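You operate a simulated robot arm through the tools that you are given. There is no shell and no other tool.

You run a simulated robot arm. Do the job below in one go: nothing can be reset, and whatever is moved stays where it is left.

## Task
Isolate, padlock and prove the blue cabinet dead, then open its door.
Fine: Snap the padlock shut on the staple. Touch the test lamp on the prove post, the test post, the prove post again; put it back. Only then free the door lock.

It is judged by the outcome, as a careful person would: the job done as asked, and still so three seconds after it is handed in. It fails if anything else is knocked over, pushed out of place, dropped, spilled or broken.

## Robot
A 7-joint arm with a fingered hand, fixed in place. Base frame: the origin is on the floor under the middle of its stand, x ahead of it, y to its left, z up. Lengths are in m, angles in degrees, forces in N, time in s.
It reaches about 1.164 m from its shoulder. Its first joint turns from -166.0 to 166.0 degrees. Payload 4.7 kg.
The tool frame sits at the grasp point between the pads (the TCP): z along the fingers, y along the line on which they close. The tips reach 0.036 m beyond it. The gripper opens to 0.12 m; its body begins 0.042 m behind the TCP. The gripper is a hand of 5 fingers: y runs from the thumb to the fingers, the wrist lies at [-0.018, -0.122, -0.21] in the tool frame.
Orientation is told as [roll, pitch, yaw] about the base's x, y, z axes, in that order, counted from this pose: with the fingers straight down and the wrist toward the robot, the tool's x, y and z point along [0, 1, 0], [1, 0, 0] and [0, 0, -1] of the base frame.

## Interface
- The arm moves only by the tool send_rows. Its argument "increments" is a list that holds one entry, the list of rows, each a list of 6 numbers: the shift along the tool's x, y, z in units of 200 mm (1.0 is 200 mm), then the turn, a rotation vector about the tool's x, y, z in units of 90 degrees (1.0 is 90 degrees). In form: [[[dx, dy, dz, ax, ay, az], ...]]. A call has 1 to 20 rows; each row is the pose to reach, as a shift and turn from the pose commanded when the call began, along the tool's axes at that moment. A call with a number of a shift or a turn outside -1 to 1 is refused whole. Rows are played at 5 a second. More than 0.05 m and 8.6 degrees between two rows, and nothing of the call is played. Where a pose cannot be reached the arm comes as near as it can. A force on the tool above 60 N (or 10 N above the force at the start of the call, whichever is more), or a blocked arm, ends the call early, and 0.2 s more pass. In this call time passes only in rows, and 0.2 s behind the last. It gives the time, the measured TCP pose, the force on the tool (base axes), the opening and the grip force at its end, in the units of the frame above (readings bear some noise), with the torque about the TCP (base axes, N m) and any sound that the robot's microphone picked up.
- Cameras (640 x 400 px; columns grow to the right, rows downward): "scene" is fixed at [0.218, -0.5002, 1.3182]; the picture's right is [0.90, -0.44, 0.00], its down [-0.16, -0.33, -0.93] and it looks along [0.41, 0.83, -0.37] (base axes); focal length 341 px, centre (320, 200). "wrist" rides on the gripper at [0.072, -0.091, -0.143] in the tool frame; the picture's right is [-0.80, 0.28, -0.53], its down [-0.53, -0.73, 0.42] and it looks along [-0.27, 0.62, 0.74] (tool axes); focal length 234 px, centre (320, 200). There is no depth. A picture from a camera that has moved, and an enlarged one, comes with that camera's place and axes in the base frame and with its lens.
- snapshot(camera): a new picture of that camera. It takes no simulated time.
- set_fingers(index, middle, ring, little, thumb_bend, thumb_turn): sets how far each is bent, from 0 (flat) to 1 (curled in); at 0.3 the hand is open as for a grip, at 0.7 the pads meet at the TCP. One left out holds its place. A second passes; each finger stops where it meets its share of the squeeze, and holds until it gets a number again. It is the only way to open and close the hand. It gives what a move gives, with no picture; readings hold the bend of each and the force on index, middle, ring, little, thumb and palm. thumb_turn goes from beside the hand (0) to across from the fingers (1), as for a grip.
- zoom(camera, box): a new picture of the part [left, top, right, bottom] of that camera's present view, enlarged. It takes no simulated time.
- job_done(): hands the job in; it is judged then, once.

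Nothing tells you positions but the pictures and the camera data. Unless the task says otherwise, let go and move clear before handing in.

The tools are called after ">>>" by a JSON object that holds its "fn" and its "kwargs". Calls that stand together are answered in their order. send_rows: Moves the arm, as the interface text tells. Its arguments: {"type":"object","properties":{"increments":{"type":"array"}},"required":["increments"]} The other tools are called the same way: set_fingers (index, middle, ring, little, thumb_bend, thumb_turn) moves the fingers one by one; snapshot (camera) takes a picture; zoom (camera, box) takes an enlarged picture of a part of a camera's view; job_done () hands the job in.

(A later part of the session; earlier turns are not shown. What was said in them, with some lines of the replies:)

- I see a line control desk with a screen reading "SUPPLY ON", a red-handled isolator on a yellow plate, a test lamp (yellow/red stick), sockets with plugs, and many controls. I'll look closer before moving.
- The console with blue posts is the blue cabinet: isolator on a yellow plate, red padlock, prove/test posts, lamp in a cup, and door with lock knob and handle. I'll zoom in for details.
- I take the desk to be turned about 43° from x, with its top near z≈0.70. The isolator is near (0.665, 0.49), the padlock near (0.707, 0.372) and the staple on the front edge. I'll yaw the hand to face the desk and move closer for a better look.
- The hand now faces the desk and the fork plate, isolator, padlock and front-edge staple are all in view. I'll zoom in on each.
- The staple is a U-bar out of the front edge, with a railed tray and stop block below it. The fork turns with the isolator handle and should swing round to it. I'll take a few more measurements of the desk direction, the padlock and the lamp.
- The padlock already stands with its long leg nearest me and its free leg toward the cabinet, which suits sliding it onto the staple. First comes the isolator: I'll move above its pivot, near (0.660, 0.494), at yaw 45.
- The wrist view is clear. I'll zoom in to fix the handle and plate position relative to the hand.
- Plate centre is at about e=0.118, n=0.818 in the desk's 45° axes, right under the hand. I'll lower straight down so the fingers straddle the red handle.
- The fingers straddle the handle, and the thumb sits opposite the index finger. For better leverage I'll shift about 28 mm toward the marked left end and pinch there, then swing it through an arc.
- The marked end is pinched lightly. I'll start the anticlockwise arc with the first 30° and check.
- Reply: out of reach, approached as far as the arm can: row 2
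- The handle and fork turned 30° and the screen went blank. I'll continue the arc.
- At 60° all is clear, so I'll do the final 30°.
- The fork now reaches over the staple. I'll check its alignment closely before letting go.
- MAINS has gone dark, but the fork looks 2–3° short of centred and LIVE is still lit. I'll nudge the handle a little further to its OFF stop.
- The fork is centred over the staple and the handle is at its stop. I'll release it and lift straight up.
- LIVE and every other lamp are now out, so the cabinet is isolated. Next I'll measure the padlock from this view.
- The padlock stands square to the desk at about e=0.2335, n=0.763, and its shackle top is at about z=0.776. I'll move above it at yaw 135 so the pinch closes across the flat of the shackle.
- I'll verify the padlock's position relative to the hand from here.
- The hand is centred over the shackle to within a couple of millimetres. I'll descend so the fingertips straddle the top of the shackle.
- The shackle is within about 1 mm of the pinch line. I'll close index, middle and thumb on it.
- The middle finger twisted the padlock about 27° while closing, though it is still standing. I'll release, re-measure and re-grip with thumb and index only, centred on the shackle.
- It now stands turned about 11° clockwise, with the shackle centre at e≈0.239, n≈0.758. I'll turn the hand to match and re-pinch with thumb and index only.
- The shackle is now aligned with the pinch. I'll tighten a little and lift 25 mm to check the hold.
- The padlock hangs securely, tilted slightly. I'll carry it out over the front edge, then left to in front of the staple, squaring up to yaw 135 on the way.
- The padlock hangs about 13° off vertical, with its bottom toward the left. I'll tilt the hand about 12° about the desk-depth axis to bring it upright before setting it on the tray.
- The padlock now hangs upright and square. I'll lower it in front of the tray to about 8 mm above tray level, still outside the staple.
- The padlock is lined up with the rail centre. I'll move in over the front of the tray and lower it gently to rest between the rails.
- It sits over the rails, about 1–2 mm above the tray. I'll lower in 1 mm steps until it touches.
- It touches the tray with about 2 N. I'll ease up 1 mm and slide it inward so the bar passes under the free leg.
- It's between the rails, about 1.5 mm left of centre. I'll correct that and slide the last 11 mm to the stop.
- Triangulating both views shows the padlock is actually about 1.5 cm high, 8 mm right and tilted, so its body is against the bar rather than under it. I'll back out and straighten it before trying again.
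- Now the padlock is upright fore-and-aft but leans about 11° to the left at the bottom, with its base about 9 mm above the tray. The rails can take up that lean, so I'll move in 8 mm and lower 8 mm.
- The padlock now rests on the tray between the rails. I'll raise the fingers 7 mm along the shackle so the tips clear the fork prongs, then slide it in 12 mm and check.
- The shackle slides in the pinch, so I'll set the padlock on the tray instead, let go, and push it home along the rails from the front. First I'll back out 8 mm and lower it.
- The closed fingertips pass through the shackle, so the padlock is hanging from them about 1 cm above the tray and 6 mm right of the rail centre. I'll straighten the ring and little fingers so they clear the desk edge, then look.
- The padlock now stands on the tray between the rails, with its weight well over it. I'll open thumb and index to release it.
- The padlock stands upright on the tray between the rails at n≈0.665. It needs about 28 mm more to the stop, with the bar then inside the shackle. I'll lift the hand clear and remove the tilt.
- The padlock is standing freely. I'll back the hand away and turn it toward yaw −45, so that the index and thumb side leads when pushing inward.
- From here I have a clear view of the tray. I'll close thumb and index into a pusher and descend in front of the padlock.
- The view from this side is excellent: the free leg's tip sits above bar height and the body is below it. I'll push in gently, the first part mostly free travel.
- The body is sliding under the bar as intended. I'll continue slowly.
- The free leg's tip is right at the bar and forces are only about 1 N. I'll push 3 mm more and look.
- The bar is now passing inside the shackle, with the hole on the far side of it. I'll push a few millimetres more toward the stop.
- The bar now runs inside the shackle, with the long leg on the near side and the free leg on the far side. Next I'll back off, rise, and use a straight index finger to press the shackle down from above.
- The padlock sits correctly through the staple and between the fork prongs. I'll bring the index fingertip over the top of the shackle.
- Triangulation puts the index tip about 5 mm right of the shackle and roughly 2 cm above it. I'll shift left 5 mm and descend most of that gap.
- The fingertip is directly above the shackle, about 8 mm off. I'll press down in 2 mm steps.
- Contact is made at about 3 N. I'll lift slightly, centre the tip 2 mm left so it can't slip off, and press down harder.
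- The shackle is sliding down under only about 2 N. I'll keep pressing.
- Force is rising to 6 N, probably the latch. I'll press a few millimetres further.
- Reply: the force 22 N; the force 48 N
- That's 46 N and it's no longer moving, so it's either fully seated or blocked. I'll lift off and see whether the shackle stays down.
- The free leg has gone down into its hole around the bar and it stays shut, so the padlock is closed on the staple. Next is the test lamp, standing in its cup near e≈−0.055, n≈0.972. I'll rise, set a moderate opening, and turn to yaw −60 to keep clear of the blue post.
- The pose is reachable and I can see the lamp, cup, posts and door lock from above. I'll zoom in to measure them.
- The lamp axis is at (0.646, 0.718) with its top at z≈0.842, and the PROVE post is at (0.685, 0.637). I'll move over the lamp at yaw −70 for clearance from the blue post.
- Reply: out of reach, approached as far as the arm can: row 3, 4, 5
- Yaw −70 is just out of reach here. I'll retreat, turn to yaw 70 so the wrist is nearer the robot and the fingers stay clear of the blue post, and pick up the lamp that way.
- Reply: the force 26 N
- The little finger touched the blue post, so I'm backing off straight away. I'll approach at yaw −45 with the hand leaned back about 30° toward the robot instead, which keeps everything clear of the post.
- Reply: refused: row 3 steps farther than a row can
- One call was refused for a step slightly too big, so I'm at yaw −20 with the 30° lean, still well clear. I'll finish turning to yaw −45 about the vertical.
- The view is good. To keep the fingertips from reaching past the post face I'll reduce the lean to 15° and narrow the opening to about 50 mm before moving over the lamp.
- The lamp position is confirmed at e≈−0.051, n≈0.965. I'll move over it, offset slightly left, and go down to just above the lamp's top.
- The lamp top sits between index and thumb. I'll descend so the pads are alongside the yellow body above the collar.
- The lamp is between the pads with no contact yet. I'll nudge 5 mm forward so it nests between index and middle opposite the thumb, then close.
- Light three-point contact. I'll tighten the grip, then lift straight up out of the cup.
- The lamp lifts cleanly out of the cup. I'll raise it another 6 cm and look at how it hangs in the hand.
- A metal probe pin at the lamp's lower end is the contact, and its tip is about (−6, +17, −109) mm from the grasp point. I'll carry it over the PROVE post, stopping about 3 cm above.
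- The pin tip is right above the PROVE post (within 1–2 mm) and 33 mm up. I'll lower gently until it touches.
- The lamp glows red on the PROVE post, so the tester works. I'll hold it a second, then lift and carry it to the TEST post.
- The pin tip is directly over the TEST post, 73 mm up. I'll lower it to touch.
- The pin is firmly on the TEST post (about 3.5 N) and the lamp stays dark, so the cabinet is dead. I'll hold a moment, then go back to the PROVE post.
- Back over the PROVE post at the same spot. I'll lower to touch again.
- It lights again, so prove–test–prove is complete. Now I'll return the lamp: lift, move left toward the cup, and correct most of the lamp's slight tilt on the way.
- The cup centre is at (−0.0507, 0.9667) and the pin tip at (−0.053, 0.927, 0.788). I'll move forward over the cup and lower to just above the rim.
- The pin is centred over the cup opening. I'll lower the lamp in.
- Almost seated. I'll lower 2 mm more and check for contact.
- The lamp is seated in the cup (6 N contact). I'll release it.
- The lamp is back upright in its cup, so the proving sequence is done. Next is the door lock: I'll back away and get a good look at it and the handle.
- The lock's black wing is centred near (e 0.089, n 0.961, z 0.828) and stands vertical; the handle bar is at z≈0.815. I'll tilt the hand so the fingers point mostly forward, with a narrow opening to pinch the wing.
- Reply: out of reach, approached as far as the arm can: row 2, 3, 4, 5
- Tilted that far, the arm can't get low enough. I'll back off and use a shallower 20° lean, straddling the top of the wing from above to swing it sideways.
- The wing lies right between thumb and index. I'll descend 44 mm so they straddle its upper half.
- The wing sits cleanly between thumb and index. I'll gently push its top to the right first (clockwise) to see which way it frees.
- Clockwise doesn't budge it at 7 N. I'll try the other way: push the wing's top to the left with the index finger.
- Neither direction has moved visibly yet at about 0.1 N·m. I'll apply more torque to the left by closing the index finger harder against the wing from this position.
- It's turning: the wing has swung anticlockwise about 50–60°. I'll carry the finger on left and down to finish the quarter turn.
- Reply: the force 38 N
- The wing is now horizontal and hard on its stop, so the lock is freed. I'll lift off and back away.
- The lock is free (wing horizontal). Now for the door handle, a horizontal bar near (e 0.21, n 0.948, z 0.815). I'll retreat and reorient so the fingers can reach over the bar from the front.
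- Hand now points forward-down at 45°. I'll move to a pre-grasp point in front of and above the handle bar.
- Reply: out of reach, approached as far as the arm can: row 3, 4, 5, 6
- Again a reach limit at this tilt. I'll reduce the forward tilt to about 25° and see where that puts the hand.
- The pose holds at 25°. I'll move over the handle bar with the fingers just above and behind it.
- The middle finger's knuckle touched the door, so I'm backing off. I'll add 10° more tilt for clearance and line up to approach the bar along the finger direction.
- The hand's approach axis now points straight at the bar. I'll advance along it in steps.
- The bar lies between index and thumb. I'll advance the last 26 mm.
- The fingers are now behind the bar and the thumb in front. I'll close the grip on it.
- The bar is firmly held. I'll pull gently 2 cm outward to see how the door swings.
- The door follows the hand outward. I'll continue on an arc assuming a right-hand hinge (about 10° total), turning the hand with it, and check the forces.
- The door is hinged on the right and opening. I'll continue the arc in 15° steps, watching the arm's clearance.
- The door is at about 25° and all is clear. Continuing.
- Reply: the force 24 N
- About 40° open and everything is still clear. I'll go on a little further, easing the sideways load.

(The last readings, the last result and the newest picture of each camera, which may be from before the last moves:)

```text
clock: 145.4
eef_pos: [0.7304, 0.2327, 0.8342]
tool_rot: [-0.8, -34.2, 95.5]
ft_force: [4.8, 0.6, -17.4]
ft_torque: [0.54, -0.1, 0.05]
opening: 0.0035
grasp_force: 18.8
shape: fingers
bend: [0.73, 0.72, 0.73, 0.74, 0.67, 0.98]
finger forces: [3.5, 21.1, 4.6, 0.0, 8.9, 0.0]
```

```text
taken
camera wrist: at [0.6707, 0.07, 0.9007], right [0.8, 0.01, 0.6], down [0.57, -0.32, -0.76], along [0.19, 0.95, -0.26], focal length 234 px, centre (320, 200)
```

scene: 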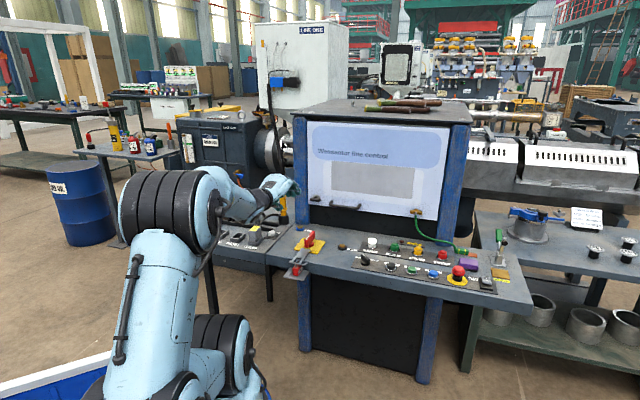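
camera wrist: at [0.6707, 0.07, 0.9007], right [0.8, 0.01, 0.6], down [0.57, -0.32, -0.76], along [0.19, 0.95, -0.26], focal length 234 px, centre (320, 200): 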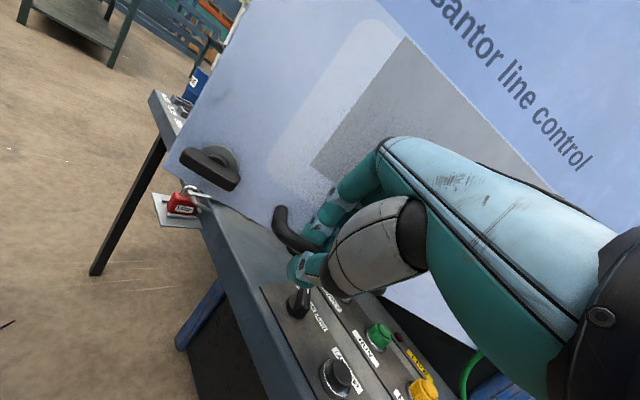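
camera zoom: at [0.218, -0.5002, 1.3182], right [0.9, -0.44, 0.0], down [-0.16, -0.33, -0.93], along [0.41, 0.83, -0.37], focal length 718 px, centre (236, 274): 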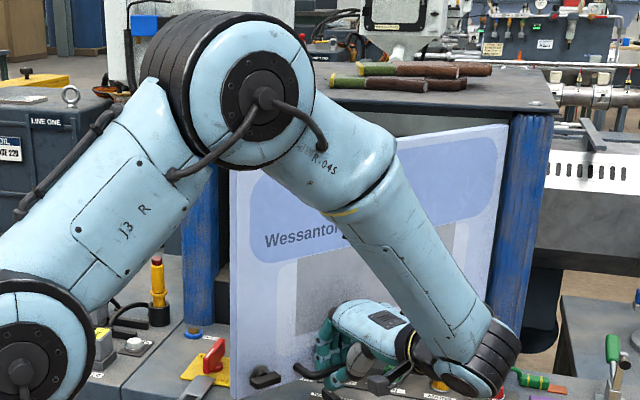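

The door stands about 50° open. The robot's elbow is getting close above the door's top corner, so I'll stop here, loosen the grip and withdraw along the finger direction.

>>> {"fn": "set_fingers", "kwargs": {"index": 0.62, "middle": 0.64, "ring": 0.62, "little": 0.62, "thumb_bend": 0.55}}

>>> {"fn": "send_rows", "kwargs": {"increments": [[[0, 0.01, -0.06, 0, 0, 0], [0, 0.02, -0.14, 0, 0, 0], [0, 0.02, -0.25, 0, 0, 0], [0, 0.02, -0.4, 0, 0, 0]]]}}

>>> {"fn": "snapshot", "kwargs": {"camera": "scene"}}

>>> {"fn": "snapshot", "kwargs": {"camera": "wrist"}}

```text
clock: 146.4
eef_pos: [0.7304, 0.2335, 0.8352]
tool_rot: [-0.9, -34.1, 95.4]
ft_force: [0.2, -0.2, 0.7]
ft_torque: [0.03, -0.01, -0.01]
opening: 0.0375
grasp_force: 1.1
shape: fingers
bend: [0.62, 0.63, 0.62, 0.62, 0.55, 0.98]
finger forces: [0.0, 0.8, 0.0, 0.0, 0.0, 0.0]
```

```text
clock: 147.4
eef_pos: [0.7334, 0.1915, 0.9036]
tool_rot: [-0.9, -34.3, 95.4]
ft_force: [0.7, 0.1, -1.5]
ft_torque: [0.01, 0.02, 0.0]
opening: 0.0373
grasp_force: 0.0
shape: fingers
bend: [0.62, 0.64, 0.62, 0.62, 0.55, 0.98]
finger forces: [0.0, 0.1, 0.1, 0.0, 0.1, 0.0]
```

```text
taken
```

scene: 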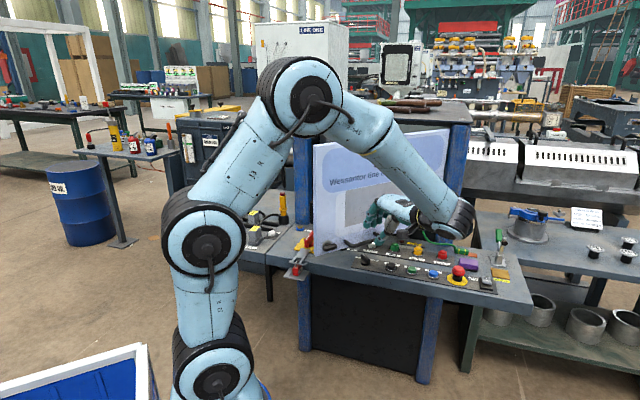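

```text
taken
camera wrist: at [0.673, 0.029, 0.9697], right [0.8, 0.01, 0.6], down [0.57, -0.32, -0.76], along [0.19, 0.95, -0.26], focal length 234 px, centre (320, 200)
```

wrist: 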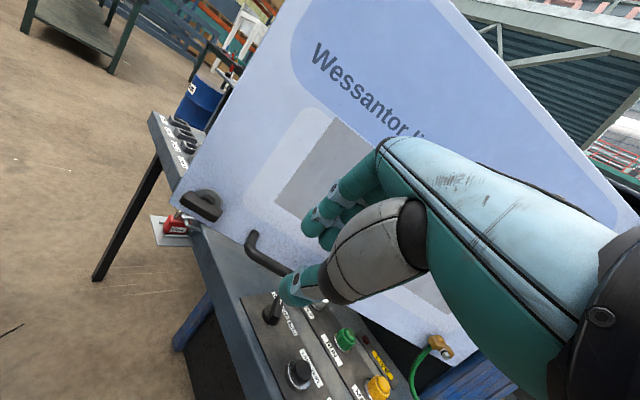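

The grip is free and the door stays open by itself. I'll back the hand further away and look at the whole scene.

>>> {"fn": "send_rows", "kwargs": {"increments": [[[0, -0.09, -0.164, 0, 0, 0], [0, -0.18, -0.328, 0, 0, 0], [0, -0.266, -0.492, 0, 0, 0], [0, -0.35, -0.6, 0, 0, 0]]]}}

>>> {"fn": "snapshot", "kwargs": {"camera": "scene"}}

>>> {"fn": "snapshot", "kwargs": {"camera": "wrist"}}

>>> {"fn": "zoom", "kwargs": {"camera": "scene", "box": [270, 120, 490, 270]}}

```text
clock: 148.4
eef_pos: [0.7435, 0.0659, 0.9633]
tool_rot: [-0.9, -34.2, 95.5]
ft_force: [0.1, 0.8, -0.1]
ft_torque: [0.0, 0.0, 0.0]
opening: 0.0374
grasp_force: 0.1
shape: fingers
bend: [0.62, 0.64, 0.62, 0.62, 0.55, 0.98]
finger forces: [0.0, 0.1, 0.0, 0.0, 0.0, 0.0]
```

```text
taken
```

scene: 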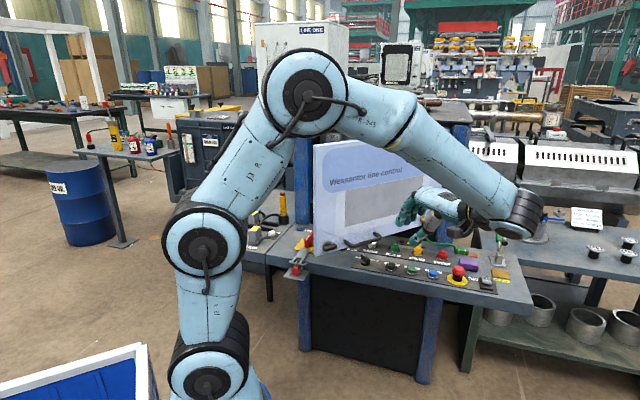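

```text
taken
camera wrist: at [0.6826, -0.097, 1.0298], right [0.8, 0.01, 0.6], down [0.57, -0.32, -0.76], along [0.19, 0.95, -0.26], focal length 234 px, centre (320, 200)
```

wrist: 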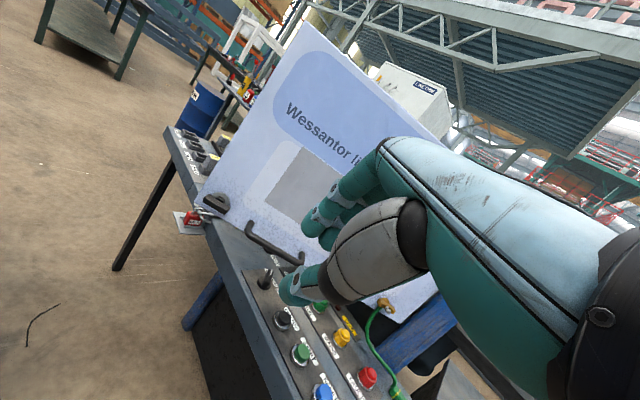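

```text
2.67 times, centred on (380, 195) of scene
camera zoom: at [0.218, -0.5002, 1.3182], right [0.9, -0.44, 0.0], down [-0.16, -0.33, -0.93], along [0.41, 0.83, -0.37], focal length 910 px, centre (160, 213)
```

zoom: 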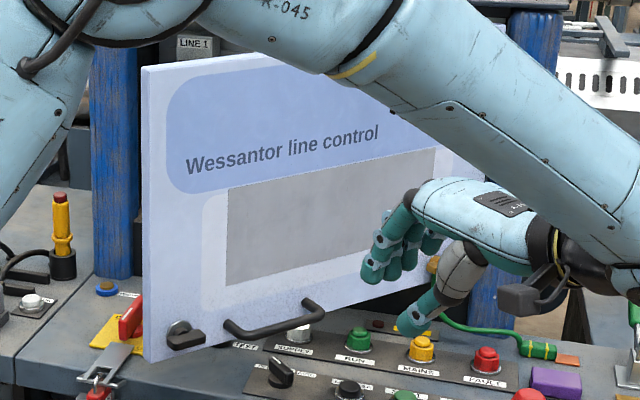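

The door stands at roughly 46° and stays put. To be unmistakably open, I'll go round over its top edge and nudge it further from the inside, so first I'll raise the hand and straighten it.

>>> {"fn": "send_rows", "kwargs": {"increments": [[[0, 0.124, -0.182, 0, 0, 0], [0, 0.247, -0.364, 0, 0, 0], [0, 0.371, -0.546, 0, 0, 0], [0, 0.494, -0.728, 0, 0, 0], [0, 0.618, -0.91, 0, 0, 0], [0, 0.618, -0.91, 0.076, 0, 0], [0, 0.618, -0.91, 0.152, 0, 0], [0, 0.618, -0.91, 0.228, 0, 0], [0, 0.618, -0.91, 0.304, 0, 0], [0, 0.618, -0.91, 0.38, 0, 0]]]}}

>>> {"fn": "snapshot", "kwargs": {"camera": "scene"}}

```text
clock: 150.6
eef_pos: [0.7397, 0.0655, 1.1848]
tool_rot: [-0.8, 0.0, 95.0]
ft_force: [0.6, -0.1, -1.2]
ft_torque: [-0.01, 0.0, 0.01]
opening: 0.0373
grasp_force: 0.0
shape: fingers
bend: [0.62, 0.64, 0.62, 0.62, 0.55, 0.98]
finger forces: [0.0, 0.0, 0.0, 0.0, 0.0, 0.0]
```

```text
taken
```

scene: 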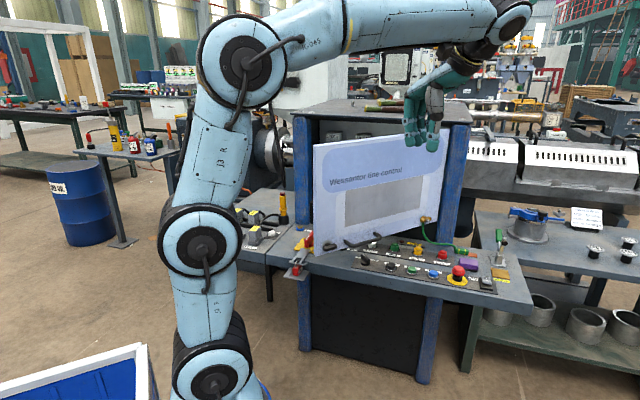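

>>> {"fn": "send_rows", "kwargs": {"increments": [[[0, 0, -0.1, 0, 0, 0.0909], [0, 0, -0.2, 0, 0, 0.1818], [0, 0, -0.3, 0, 0, 0.2727], [0, 0, -0.4, 0, 0, 0.3636], [0, 0, -0.4, 0, 0, 0.4545], [0, 0, -0.4, 0, 0, 0.5454], [0, 0, -0.4, 0, 0, 0.6363], [0, 0, -0.4, 0, 0, 0.7272], [0, 0, -0.4, 0, 0, 0.8181], [0, 0, -0.4, 0, 0, 0.909], [0, 0, -0.4, 0, 0, 1.0]]]}}

>>> {"fn": "snapshot", "kwargs": {"camera": "scene"}}

>>> {"fn": "snapshot", "kwargs": {"camera": "wrist"}}

```text
clock: 153.0
eef_pos: [0.736, 0.0429, 1.2712]
tool_rot: [10.9, -1.8, 5.4]
ft_force: [0.7, 0.5, -0.8]
ft_torque: [0.03, 0.02, 0.02]
opening: 0.0376
grasp_force: 0.0
shape: fingers
bend: [0.62, 0.64, 0.62, 0.62, 0.55, 0.98]
finger forces: [0.0, 0.1, 0.0, 0.1, 0.0, 0.0]
out of reach, approached as far as the arm can: row 9, 10, 11
```

```text
taken
```

scene: 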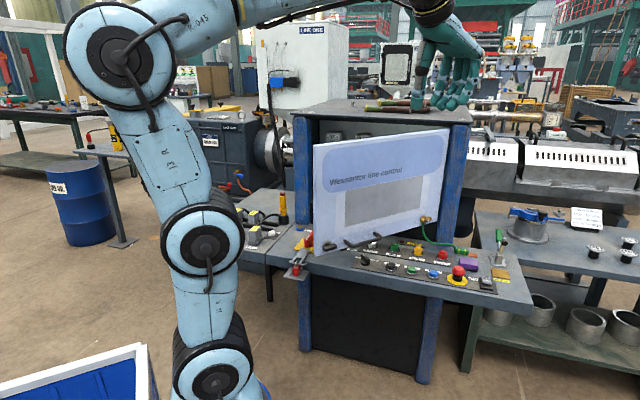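

```text
taken
camera wrist: at [0.6369, 0.0765, 1.4216], right [0.35, -0.86, 0.37], down [-0.67, -0.51, -0.54], along [0.65, -0.06, -0.75], focal length 234 px, centre (320, 200)
```

wrist: 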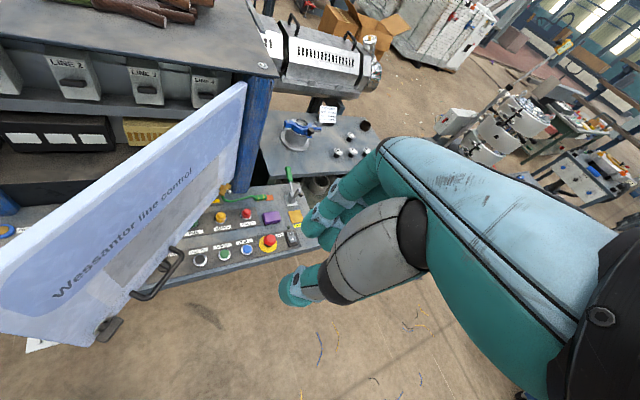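

>>> {"fn": "send_rows", "kwargs": {"increments": [[[0.195, -0.022, 0.037, 0, 0, 0], [0.39, -0.044, 0.074, 0, 0, 0], [0.58, -0.066, 0.111, 0, 0, 0], [0.78, -0.088, 0.148, 0, 0, 0], [0.97, -0.11, 0.185, 0, 0, 0]]]}}

>>> {"fn": "send_rows", "kwargs": {"increments": [[[0.195, -0.022, 0.037, 0, 0, 0], [0.39, -0.044, 0.074, 0, 0, 0], [0.58, -0.066, 0.111, 0, 0, 0], [0.78, -0.088, 0.148, 0, 0, 0], [0.97, -0.11, 0.185, 0, 0, 0]]]}}

>>> {"fn": "snapshot", "kwargs": {"camera": "scene"}}

>>> {"fn": "snapshot", "kwargs": {"camera": "wrist"}}

```text
clock: 154.2
eef_pos: [0.7149, 0.0538, 1.247]
tool_rot: [11.2, -2.0, 5.8]
ft_force: [-0.5, 0.1, -0.1]
ft_torque: [0.01, 0.03, 0.02]
opening: 0.0375
grasp_force: 0.1
shape: fingers
bend: [0.62, 0.64, 0.62, 0.62, 0.55, 0.98]
finger forces: [0.0, 0.0, 0.0, 0.0, 0.0, 0.0]
out of reach, approached as far as the arm can: row 1, 2, 3, 4, 5
```

```text
clock: 155.4
eef_pos: [0.7075, 0.0613, 1.2386]
tool_rot: [11.2, -2.1, 6.6]
ft_force: [-0.3, -0.3, -0.1]
ft_torque: [0.0, -0.02, 0.02]
opening: 0.0376
grasp_force: 0.1
shape: fingers
bend: [0.62, 0.64, 0.62, 0.62, 0.55, 0.98]
finger forces: [0.1, 0.1, 0.0, 0.0, 0.0, 0.1]
out of reach, approached as far as the arm can: row 1, 2, 3, 4, 5
```

```text
taken
```

scene: 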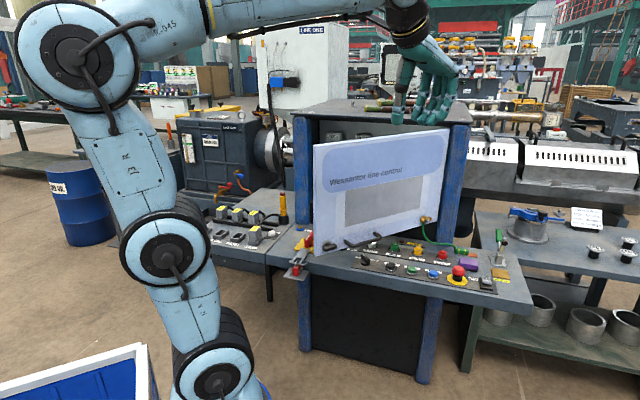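

```text
taken
camera wrist: at [0.605, 0.0929, 1.3904], right [0.36, -0.86, 0.37], down [-0.66, -0.52, -0.55], along [0.66, -0.04, -0.75], focal length 234 px, centre (320, 200)
```

wrist: 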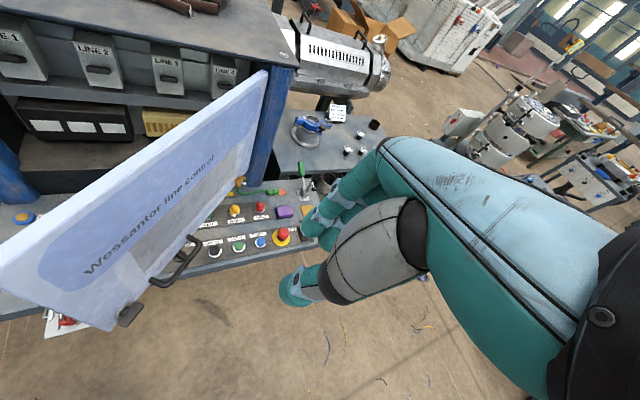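

That wrist orientation is at the arm's limit. I'll return to the comfortable yaw of about 90 and instead take hold of the door's top edge near its free corner, to draw it further open.

>>> {"fn": "send_rows", "kwargs": {"increments": [[[0, 0, -0.03, 0, 0, -0.0909], [0, 0, -0.06, 0, 0, -0.1818], [0, 0, -0.09, 0, 0, -0.2727], [0, 0, -0.12, 0, 0, -0.3636], [0, 0, -0.12, 0, 0, -0.4545], [0, 0, -0.12, 0, 0, -0.5454], [0, 0, -0.12, 0, 0, -0.6363], [0, 0, -0.12, 0, 0, -0.7272], [0, 0, -0.12, 0, 0, -0.8181], [0, 0, -0.12, 0, 0, -0.909], [0, 0, -0.12, 0, 0, -0.95]]]}}

>>> {"fn": "snapshot", "kwargs": {"camera": "scene"}}

>>> {"fn": "snapshot", "kwargs": {"camera": "wrist"}}

```text
clock: 157.8
eef_pos: [0.7073, 0.0573, 1.2607]
tool_rot: [-0.9, -11.1, 91.4]
ft_force: [0.0, 0.0, 0.4]
ft_torque: [-0.01, 0.0, 0.02]
opening: 0.0374
grasp_force: 0.0
shape: fingers
bend: [0.62, 0.64, 0.62, 0.62, 0.55, 0.98]
finger forces: [0.0, 0.0, 0.0, 0.0, 0.0, 0.0]
```

```text
taken
```

scene: 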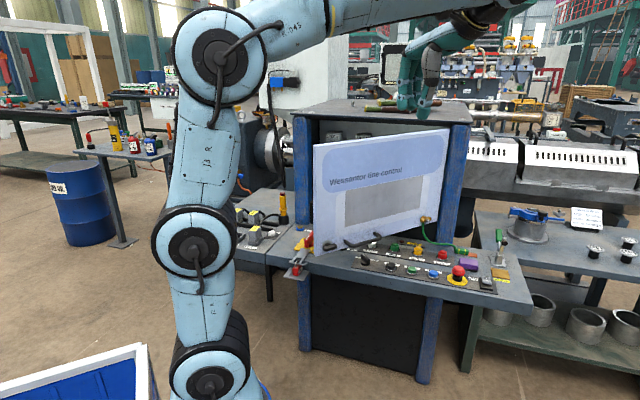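

```text
taken
camera wrist: at [0.6327, -0.0613, 1.3818], right [0.79, 0.19, 0.58], down [0.56, -0.63, -0.55], along [0.26, 0.76, -0.6], focal length 234 px, centre (320, 200)
```

wrist: 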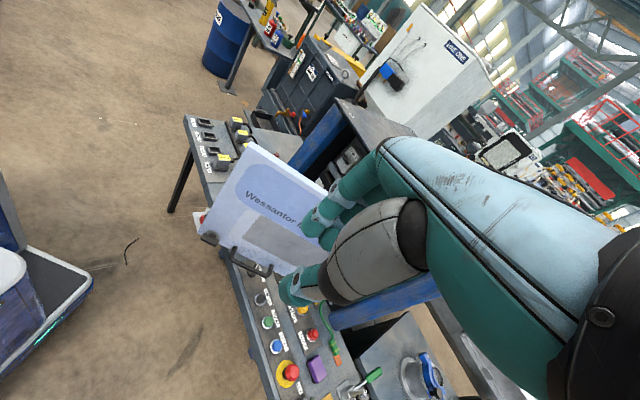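

>>> {"fn": "zoom", "kwargs": {"camera": "scene", "box": [290, 110, 470, 260]}}

>>> {"fn": "zoom", "kwargs": {"camera": "wrist", "box": [180, 120, 360, 280]}}

```text
2.67 times, centred on (380, 185) of scene
camera zoom: at [0.218, -0.5002, 1.3182], right [0.9, -0.44, 0.0], down [-0.16, -0.33, -0.93], along [0.41, 0.83, -0.37], focal length 910 px, centre (160, 240)
```

zoom: 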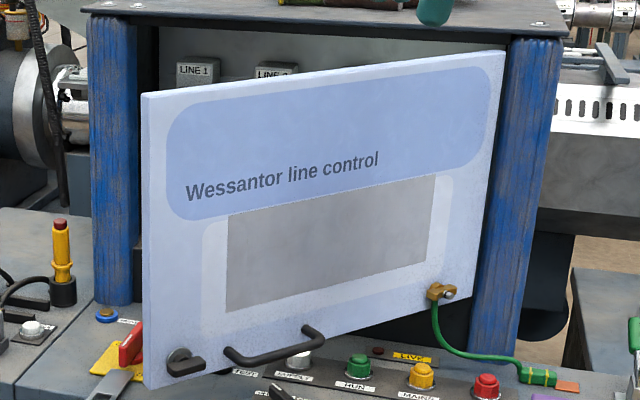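

```text
2.50 times, centred on (270, 200) of wrist
camera zoom: at [0.6327, -0.0613, 1.3818], right [0.79, 0.19, 0.58], down [0.56, -0.63, -0.55], along [0.26, 0.76, -0.6], focal length 585 px, centre (445, 200)
```

zoom: 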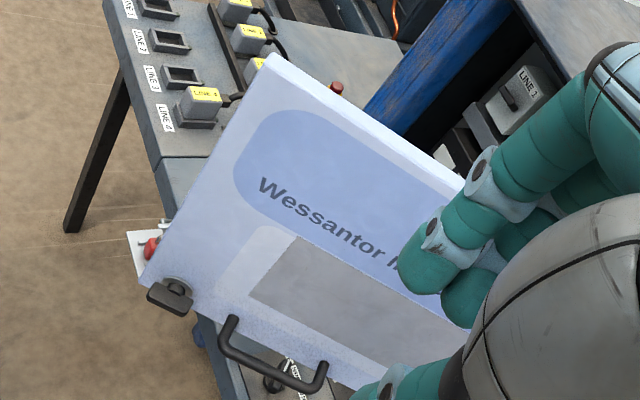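

Triangulation gives the door at about 49° open, with its free top corner at (0.587, 0.288, 1.119). I'll straighten the hand, open it wider, and move over the top edge near that corner.

>>> {"fn": "send_rows", "kwargs": {"increments": [[[0, 0, 0, 0.061, 0, 0], [0, 0, 0, 0.122, 0, 0]]]}}

>>> {"fn": "set_fingers", "kwargs": {"index": 0.48, "middle": 0.48, "ring": 0.48, "little": 0.48, "thumb_bend": 0.48}}

>>> {"fn": "send_rows", "kwargs": {"increments": [[[0.05, 0.16, 0.02, 0, 0, 0], [0.1, 0.32, 0.04, 0, 0, 0], [0.15, 0.48, 0.06, 0, 0, 0], [0.2, 0.64, 0.08, 0, 0, 0], [0.25, 0.8, 0.1, 0, 0, 0]]]}}

>>> {"fn": "snapshot", "kwargs": {"camera": "wrist"}}

>>> {"fn": "snapshot", "kwargs": {"camera": "scene"}}

```text
clock: 158.4
eef_pos: [0.706, 0.058, 1.2603]
tool_rot: [-1.0, -0.2, 91.2]
ft_force: [-0.1, -1.4, -0.3]
ft_torque: [-0.01, 0.02, 0.01]
opening: 0.0373
grasp_force: 0.0
shape: fingers
bend: [0.62, 0.64, 0.62, 0.62, 0.55, 0.98]
finger forces: [0.0, 0.0, 0.0, 0.0, 0.0, 0.1]
```

```text
clock: 159.4
eef_pos: [0.7061, 0.0582, 1.2588]
tool_rot: [-1.0, 0.0, 91.1]
ft_force: [0.2, 0.8, -1.8]
ft_torque: [0.01, -0.02, 0.0]
opening: 0.0684
grasp_force: 0.0
shape: fingers
bend: [0.48, 0.48, 0.48, 0.48, 0.48, 0.98]
finger forces: [0.0, 0.0, 0.0, 0.1, 0.0, 0.1]
```

```text
clock: 160.6
eef_pos: [0.6529, 0.2171, 1.2404]
tool_rot: [-1.0, -0.2, 91.0]
ft_force: [0.6, -0.3, -0.3]
ft_torque: [0.0, -0.03, 0.01]
opening: 0.069
grasp_force: 0.1
shape: fingers
bend: [0.48, 0.48, 0.48, 0.48, 0.48, 0.98]
finger forces: [0.0, 0.0, 0.1, 0.1, 0.0, 0.0]
```

```text
taken
camera wrist: at [0.5784, 0.1236, 1.3813], right [0.79, 0.29, 0.54], down [0.55, -0.72, -0.42], along [0.27, 0.63, -0.73], focal length 234 px, centre (320, 200)
```

wrist: 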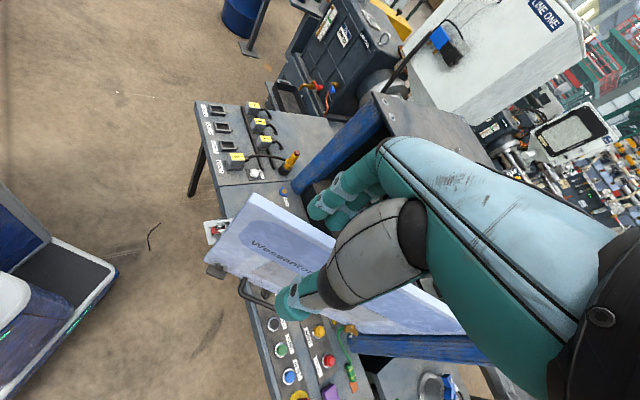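

```text
taken
```

scene: 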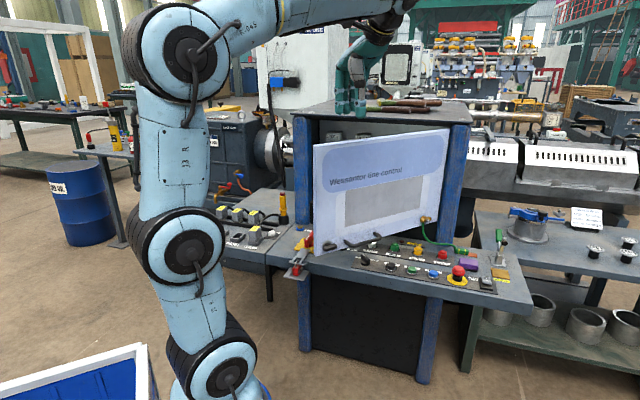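

>>> {"fn": "send_rows", "kwargs": {"increments": [[[0.005, 0.15, 0.05, 0, 0, 0], [0.01, 0.3, 0.1, 0, 0, 0], [0.01, 0.43, 0.2, 0, 0, 0], [0.01, 0.43, 0.25, 0, 0, 0]]]}}

>>> {"fn": "zoom", "kwargs": {"camera": "wrist", "box": [220, 160, 380, 310]}}

>>> {"fn": "zoom", "kwargs": {"camera": "scene", "box": [300, 70, 400, 160]}}

```text
clock: 161.6
eef_pos: [0.6488, 0.3041, 1.19]
tool_rot: [-1.0, -0.1, 91.1]
ft_force: [0.6, -0.3, 0.6]
ft_torque: [-0.02, -0.03, -0.03]
opening: 0.0686
grasp_force: 0.0
shape: fingers
bend: [0.48, 0.48, 0.48, 0.48, 0.48, 0.98]
finger forces: [0.0, 0.1, 0.1, 0.0, 0.0, 0.1]
```

```text
2.67 times, centred on (300, 235) of wrist
camera zoom: at [0.5762, 0.2099, 1.3319], right [0.79, 0.29, 0.54], down [0.55, -0.72, -0.42], along [0.27, 0.63, -0.73], focal length 624 px, centre (373, 107)
```

zoom: 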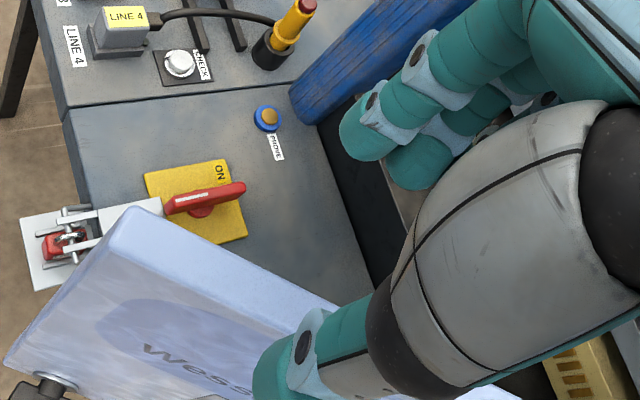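

```text
4.44 times, centred on (350, 115) of scene
camera zoom: at [0.218, -0.5002, 1.3182], right [0.9, -0.44, 0.0], down [-0.16, -0.33, -0.93], along [0.41, 0.83, -0.37], focal length 1517 px, centre (187, 578)
```

zoom: 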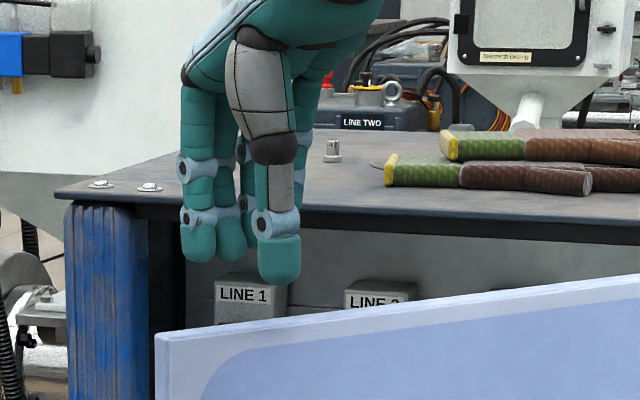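

The door's top edge lies between thumb and fingers, and I can see the padlock, isolator and lamp all still in order. I'll lower onto the edge and grip lightly.

>>> {"fn": "send_rows", "kwargs": {"increments": [[[0, 0, 0.1, 0, 0, 0], [0, 0, 0.2, 0, 0, 0], [0, 0, 0.29, 0, 0, 0], [0, 0, 0.29, 0, 0, 0]]]}}

>>> {"fn": "set_fingers", "kwargs": {"index": 0.64, "middle": 0.64, "ring": 0.64, "little": 0.64, "thumb_bend": 0.64}}

>>> {"fn": "zoom", "kwargs": {"camera": "scene", "box": [300, 80, 400, 170]}}

```text
clock: 162.6
eef_pos: [0.6514, 0.3042, 1.1314]
tool_rot: [-0.9, -0.2, 91.0]
ft_force: [-0.8, 0.0, 0.2]
ft_torque: [-0.05, 0.03, 0.03]
opening: 0.0691
grasp_force: 0.1
shape: fingers
bend: [0.48, 0.48, 0.48, 0.48, 0.48, 0.98]
finger forces: [0.1, 0.0, 0.0, 0.1, 0.1, 0.1]
```

```text
clock: 163.6
eef_pos: [0.6517, 0.3023, 1.1314]
tool_rot: [-1.0, -0.2, 91.1]
ft_force: [0.3, 1.4, -0.6]
ft_torque: [0.01, -0.02, 0.0]
opening: 0.0219
grasp_force: 0.1
shape: fingers
bend: [0.64, 0.64, 0.64, 0.64, 0.64, 0.98]
finger forces: [0.1, 0.1, 0.1, 0.0, 0.1, 0.1]
```

```text
4.44 times, centred on (350, 125) of scene
camera zoom: at [0.218, -0.5002, 1.3182], right [0.9, -0.44, 0.0], down [-0.16, -0.33, -0.93], along [0.41, 0.83, -0.37], focal length 1517 px, centre (187, 533)
```

zoom: 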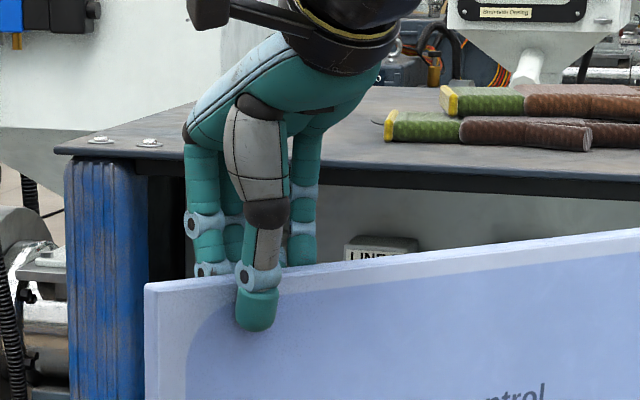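

The fingers hang behind the top edge with the thumb in front. I'll draw the door further open about its hinge, 10° at first.

>>> {"fn": "send_rows", "kwargs": {"increments": [[[-0.0043, -0.0941, 0, 0, 0, -0.0278], [-0.0132, -0.1888, 0, 0, 0, -0.0556], [-0.025, -0.2827, 0, 0, 0, -0.0833], [-0.0412, -0.3759, 0, 0, 0, -0.111]]]}}

>>> {"fn": "snapshot", "kwargs": {"camera": "scene"}}

>>> {"fn": "snapshot", "kwargs": {"camera": "wrist"}}

```text
clock: 164.6
eef_pos: [0.6608, 0.2282, 1.1321]
tool_rot: [-0.9, 0.1, 101.1]
ft_force: [0.4, -1.3, -0.2]
ft_torque: [-0.02, -0.04, -0.01]
opening: 0.0225
grasp_force: 0.3
shape: fingers
bend: [0.64, 0.64, 0.64, 0.64, 0.63, 0.98]
finger forces: [0.0, 0.0, 0.0, 0.1, 0.6, 0.0]
```

```text
taken
```

scene: 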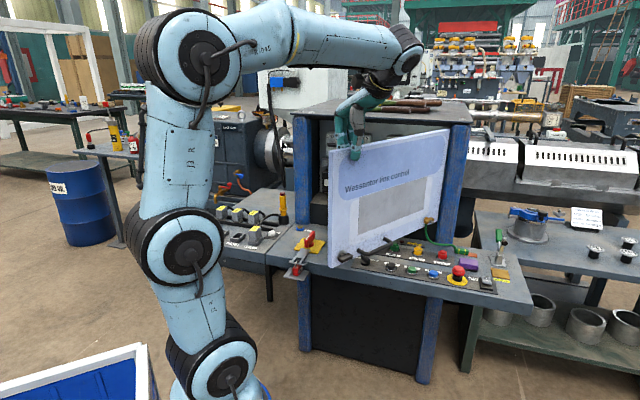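

```text
taken
camera wrist: at [0.604, 0.1238, 1.2738], right [0.73, 0.43, 0.54], down [0.67, -0.62, -0.41], along [0.15, 0.66, -0.73], focal length 234 px, centre (320, 200)
```

wrist: 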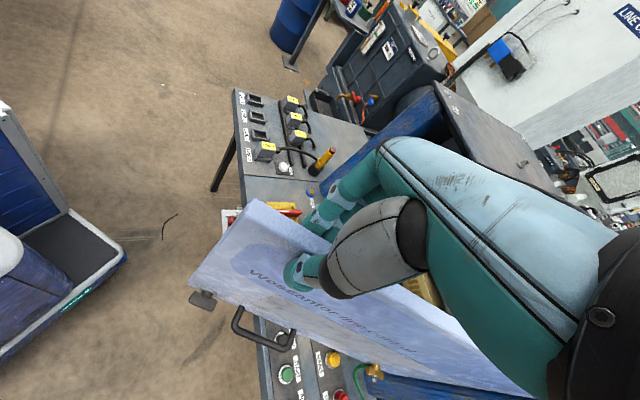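

It moves freely, now about 60°. I'll take it another 15°.

>>> {"fn": "send_rows", "kwargs": {"increments": [[[-0.0043, -0.0941, 0, 0, 0, -0.0278], [-0.0132, -0.1888, 0, 0, 0, -0.0556], [-0.025, -0.2827, 0, 0, 0, -0.0833], [-0.0412, -0.3759, 0, 0, 0, -0.111], [-0.061, -0.468, 0, 0, 0, -0.139], [-0.0855, -0.5592, 0, 0, 0, -0.1667], [-0.0855, -0.5592, 0, 0, 0, -0.1667]]]}}

>>> {"fn": "snapshot", "kwargs": {"camera": "scene"}}

>>> {"fn": "snapshot", "kwargs": {"camera": "wrist"}}

```text
clock: 166.2
eef_pos: [0.6999, 0.1212, 1.1326]
tool_rot: [-0.9, 0.3, 116.1]
ft_force: [-0.5, -0.5, -0.1]
ft_torque: [-0.02, -0.03, -0.03]
opening: 0.0225
grasp_force: 0.5
shape: fingers
bend: [0.64, 0.64, 0.64, 0.64, 0.63, 0.98]
finger forces: [0.0, 0.0, 0.1, 0.0, 0.4, 0.0]
```

```text
taken
```

scene: 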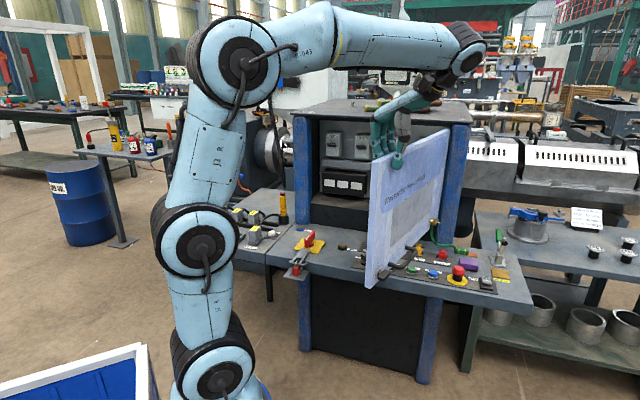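

```text
taken
camera wrist: at [0.6718, 0.0068, 1.2743], right [0.59, 0.6, 0.54], down [0.81, -0.42, -0.41], along [-0.02, 0.68, -0.74], focal length 234 px, centre (320, 200)
```

wrist: 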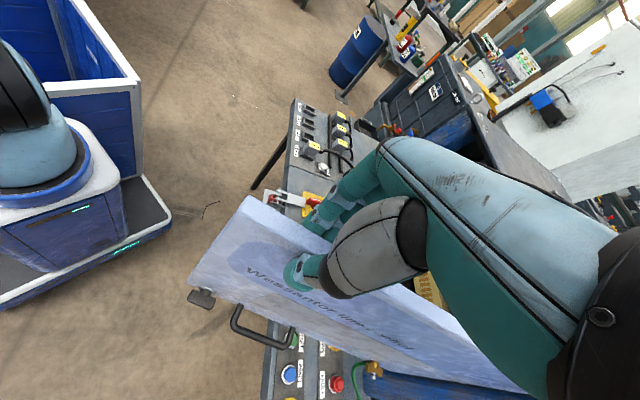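

The door is now open about 75° with the cabinet interior in full view. I'll open the hand and lift straight off the edge.

>>> {"fn": "set_fingers", "kwargs": {"index": 0.5, "middle": 0.5, "ring": 0.5, "little": 0.5, "thumb_bend": 0.5}}

>>> {"fn": "send_rows", "kwargs": {"increments": [[[0, 0, -0.1, 0, 0, 0], [0, 0, -0.25, 0, 0, 0], [0, 0, -0.45, 0, 0, 0], [0, 0, -0.65, 0, 0, 0], [0, -0.2, -0.65, 0, 0, 0], [0, -0.4, -0.65, 0, 0, 0]]]}}

>>> {"fn": "snapshot", "kwargs": {"camera": "scene"}}

>>> {"fn": "snapshot", "kwargs": {"camera": "wrist"}}

```text
clock: 167.2
eef_pos: [0.7001, 0.1218, 1.1313]
tool_rot: [-0.9, 0.2, 116.1]
ft_force: [-0.3, 0.5, 0.3]
ft_torque: [-0.01, -0.02, 0.01]
opening: 0.0624
grasp_force: 0.0
shape: fingers
bend: [0.5, 0.5, 0.5, 0.5, 0.5, 0.98]
finger forces: [0.0, 0.0, 0.0, 0.0, 0.0, 0.0]
```

```text
clock: 168.6
eef_pos: [0.7061, 0.0952, 1.243]
tool_rot: [-0.9, 0.2, 116.1]
ft_force: [1.1, -0.2, -0.8]
ft_torque: [-0.01, 0.0, -0.02]
opening: 0.0631
grasp_force: 0.1
shape: fingers
bend: [0.5, 0.5, 0.5, 0.5, 0.5, 0.98]
finger forces: [0.0, 0.0, 0.1, 0.0, 0.0, 0.0]
out of reach, approached as far as the arm can: row 5, 6
```

```text
taken
```

scene: 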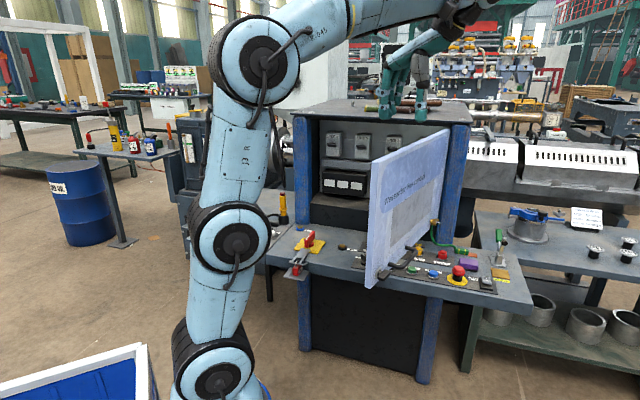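

```text
taken
camera wrist: at [0.6783, -0.0195, 1.3854], right [0.59, 0.6, 0.54], down [0.81, -0.42, -0.41], along [-0.02, 0.68, -0.74], focal length 234 px, centre (320, 200)
```

wrist: 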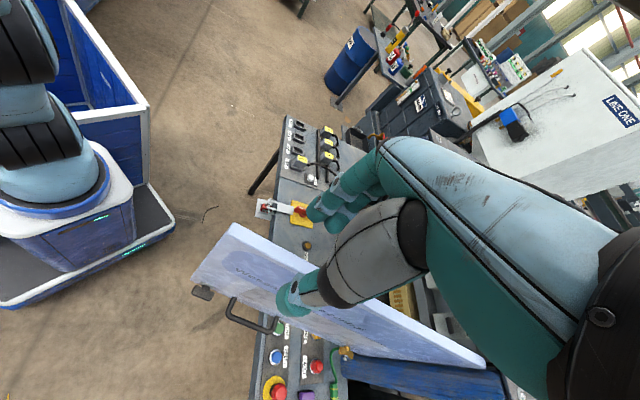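

The door stays open and the hand is clear above it. I'll do a final check of the padlock, isolator, lamp, lock and earth lead.

>>> {"fn": "zoom", "kwargs": {"camera": "scene", "box": [270, 225, 350, 285]}}

>>> {"fn": "zoom", "kwargs": {"camera": "scene", "box": [285, 250, 315, 285]}}

>>> {"fn": "zoom", "kwargs": {"camera": "scene", "box": [230, 170, 340, 260]}}

>>> {"fn": "zoom", "kwargs": {"camera": "scene", "box": [360, 110, 520, 300]}}

```text
6.67 times, centred on (310, 255) of scene
camera zoom: at [0.218, -0.5002, 1.3182], right [0.9, -0.44, 0.0], down [-0.16, -0.33, -0.93], along [0.41, 0.83, -0.37], focal length 2275 px, centre (387, -167)
```

zoom: 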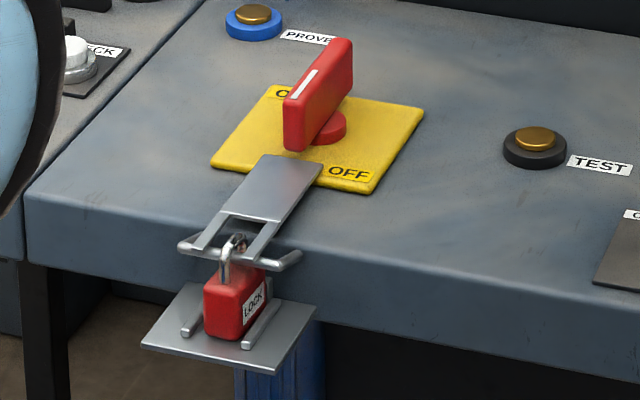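

```text
11.43 times, centred on (300, 268) of scene
camera zoom: at [0.218, -0.5002, 1.3182], right [0.9, -0.44, 0.0], down [-0.16, -0.33, -0.93], along [0.41, 0.83, -0.37], focal length 3900 px, centre (549, -571)
```

zoom: 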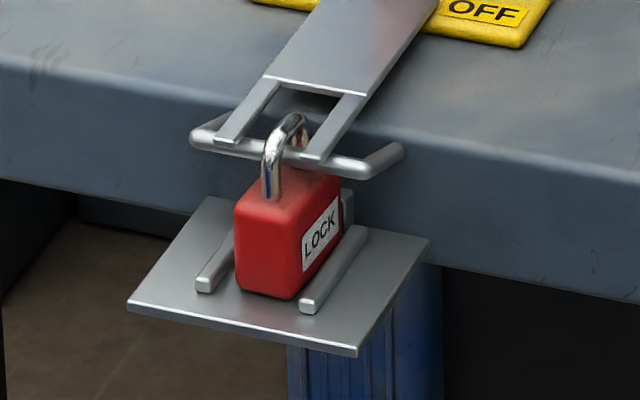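

```text
4.44 times, centred on (285, 215) of scene
camera zoom: at [0.218, -0.5002, 1.3182], right [0.9, -0.44, 0.0], down [-0.16, -0.33, -0.93], along [0.41, 0.83, -0.37], focal length 1517 px, centre (476, 133)
```

zoom: 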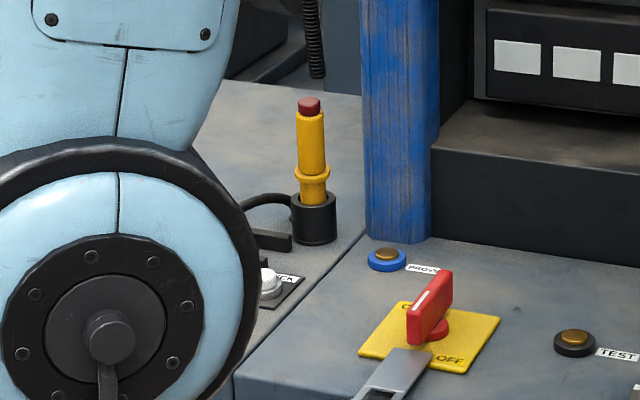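

```text
2.11 times, centred on (440, 205) of scene
camera zoom: at [0.218, -0.5002, 1.3182], right [0.9, -0.44, 0.0], down [-0.16, -0.33, -0.93], along [0.41, 0.83, -0.37], focal length 718 px, centre (67, 190)
```

zoom: 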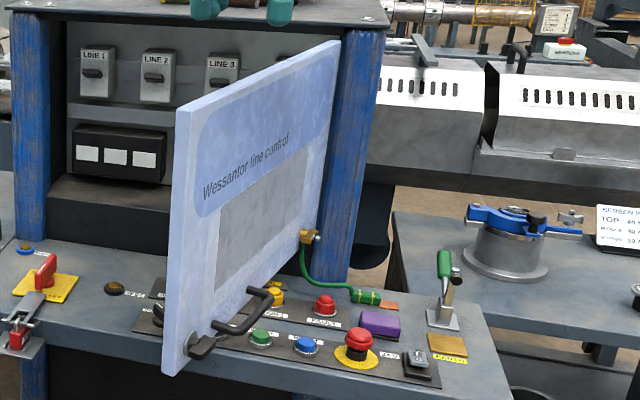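

Everything is as it should be: isolator OFF with the fork locked by the closed padlock, lamp in its cup, lock freed, door wide open, earth lead undisturbed. I'll move the hand well clear of the door.

>>> {"fn": "send_rows", "kwargs": {"increments": [[[0.15, -0.05, -0.03, 0, 0, 0], [0.3, -0.1, -0.06, 0, 0, 0], [0.45, -0.15, -0.1, 0, 0, 0], [0.6, -0.2, -0.1, 0, 0, 0], [0.75, -0.25, -0.1, 0, 0, 0]]]}}

>>> {"fn": "snapshot", "kwargs": {"camera": "scene"}}

>>> {"fn": "snapshot", "kwargs": {"camera": "wrist"}}

```text
clock: 169.8
eef_pos: [0.615, 0.0084, 1.1969]
tool_rot: [-0.8, 0.3, 116.1]
ft_force: [0.8, -0.1, -1.0]
ft_torque: [0.04, 0.05, -0.01]
opening: 0.0627
grasp_force: 0.2
shape: fingers
bend: [0.5, 0.5, 0.5, 0.5, 0.5, 0.97]
finger forces: [0.0, 0.1, 0.1, 0.0, 0.1, 0.0]
out of reach, approached as far as the arm can: row 1, 2, 3, 4, 5
```

```text
taken
```

scene: 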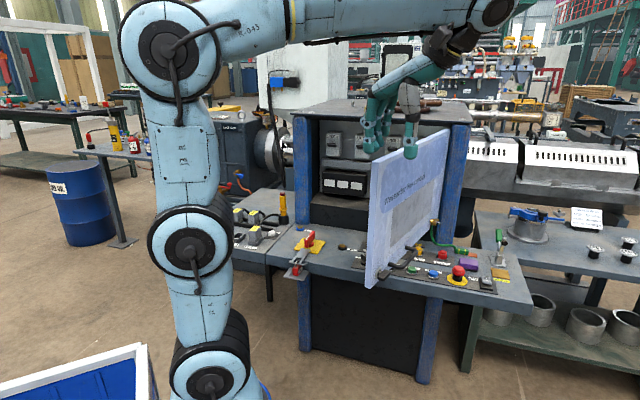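

```text
taken
camera wrist: at [0.5853, -0.107, 1.3386], right [0.59, 0.6, 0.54], down [0.81, -0.42, -0.41], along [-0.02, 0.68, -0.74], focal length 234 px, centre (320, 200)
```

wrist: 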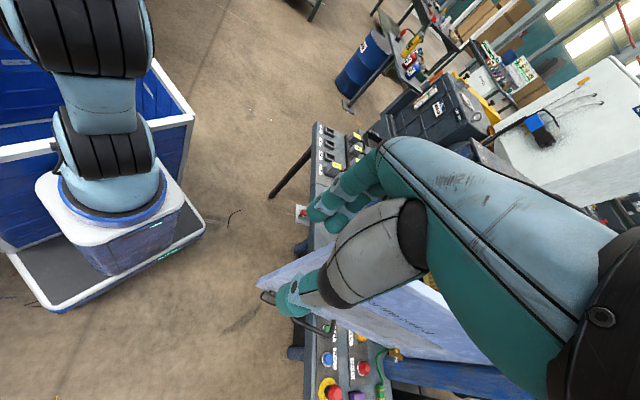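

>>> {"fn": "send_rows", "kwargs": {"increments": [[[0, -0.1, 0, 0, 0, 0], [0, -0.2, 0, 0, 0, 0], [0, -0.35, 0, 0, 0, 0], [0, -0.5, 0, 0, 0, 0]]]}}

>>> {"fn": "snapshot", "kwargs": {"camera": "scene"}}

>>> {"fn": "zoom", "kwargs": {"camera": "scene", "box": [270, 100, 490, 300]}}

```text
clock: 170.8
eef_pos: [0.6413, -0.0536, 1.1669]
tool_rot: [-0.9, 0.2, 116.1]
ft_force: [1.1, 0.2, -1.0]
ft_torque: [0.04, 0.01, -0.01]
opening: 0.0632
grasp_force: 0.0
shape: fingers
bend: [0.5, 0.5, 0.5, 0.5, 0.5, 0.98]
finger forces: [0.0, 0.0, 0.0, 0.0, 0.1, 0.0]
out of reach, approached as far as the arm can: row 1, 2, 3, 4
```

```text
taken
```

scene: 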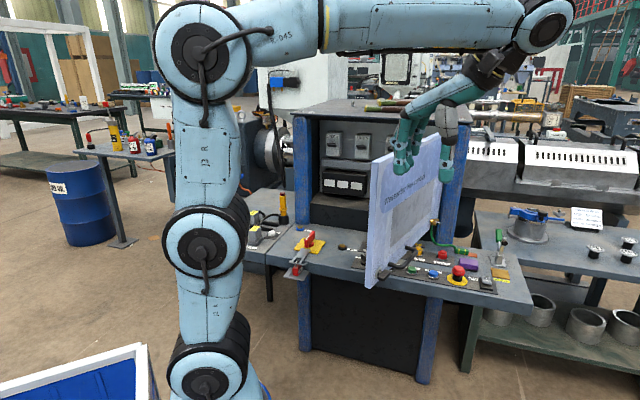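

```text
2.00 times, centred on (380, 200) of scene
camera zoom: at [0.218, -0.5002, 1.3182], right [0.9, -0.44, 0.0], down [-0.16, -0.33, -0.93], along [0.41, 0.83, -0.37], focal length 682 px, centre (200, 200)
```

zoom: 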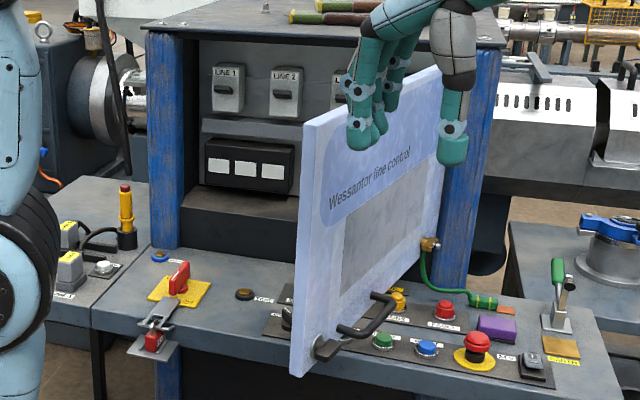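

The hand is free and clear of the door, and nothing is touching. The isolator is off and padlocked, the cabinet is proved dead, the lamp is back in its cup, and the door is unlocked and open, so I'm handing the job in.

>>> {"fn": "job_done", "kwargs": {}}

```text
The job is handed in.
```

The blue cabinet is isolated, padlocked and proved dead, and its door is open. The job is handed in.

- **Isolator:** it is turned to OFF. The MAINS and LIVE lamps and the cabinet screen went out. The white SUPPLY lamp by the isolator still looks lit.
- **Padlock:** it is closed on the staple, between the fork's prongs. I pressed the shackle down until it stopped at about 46 N. Its free leg is in its hole and it has stayed down, but I heard no click and did not tug-test it.
- **Test lamp:** it lit on PROVE, stayed dark on TEST, and lit again on PROVE. It is back upright in its cup.
- **Door:** after that I turned the lock a quarter turn anticlockwise. I swung the door open on its right-hand hinge to about 75°, and it stays there by itself.

While reaching for the lamp, a finger bumped the blue post at about 24 N. A knuckle also pressed on the closed door once. Nothing was moved or damaged by either.

The hand is clear, about 9 cm in front of the door.
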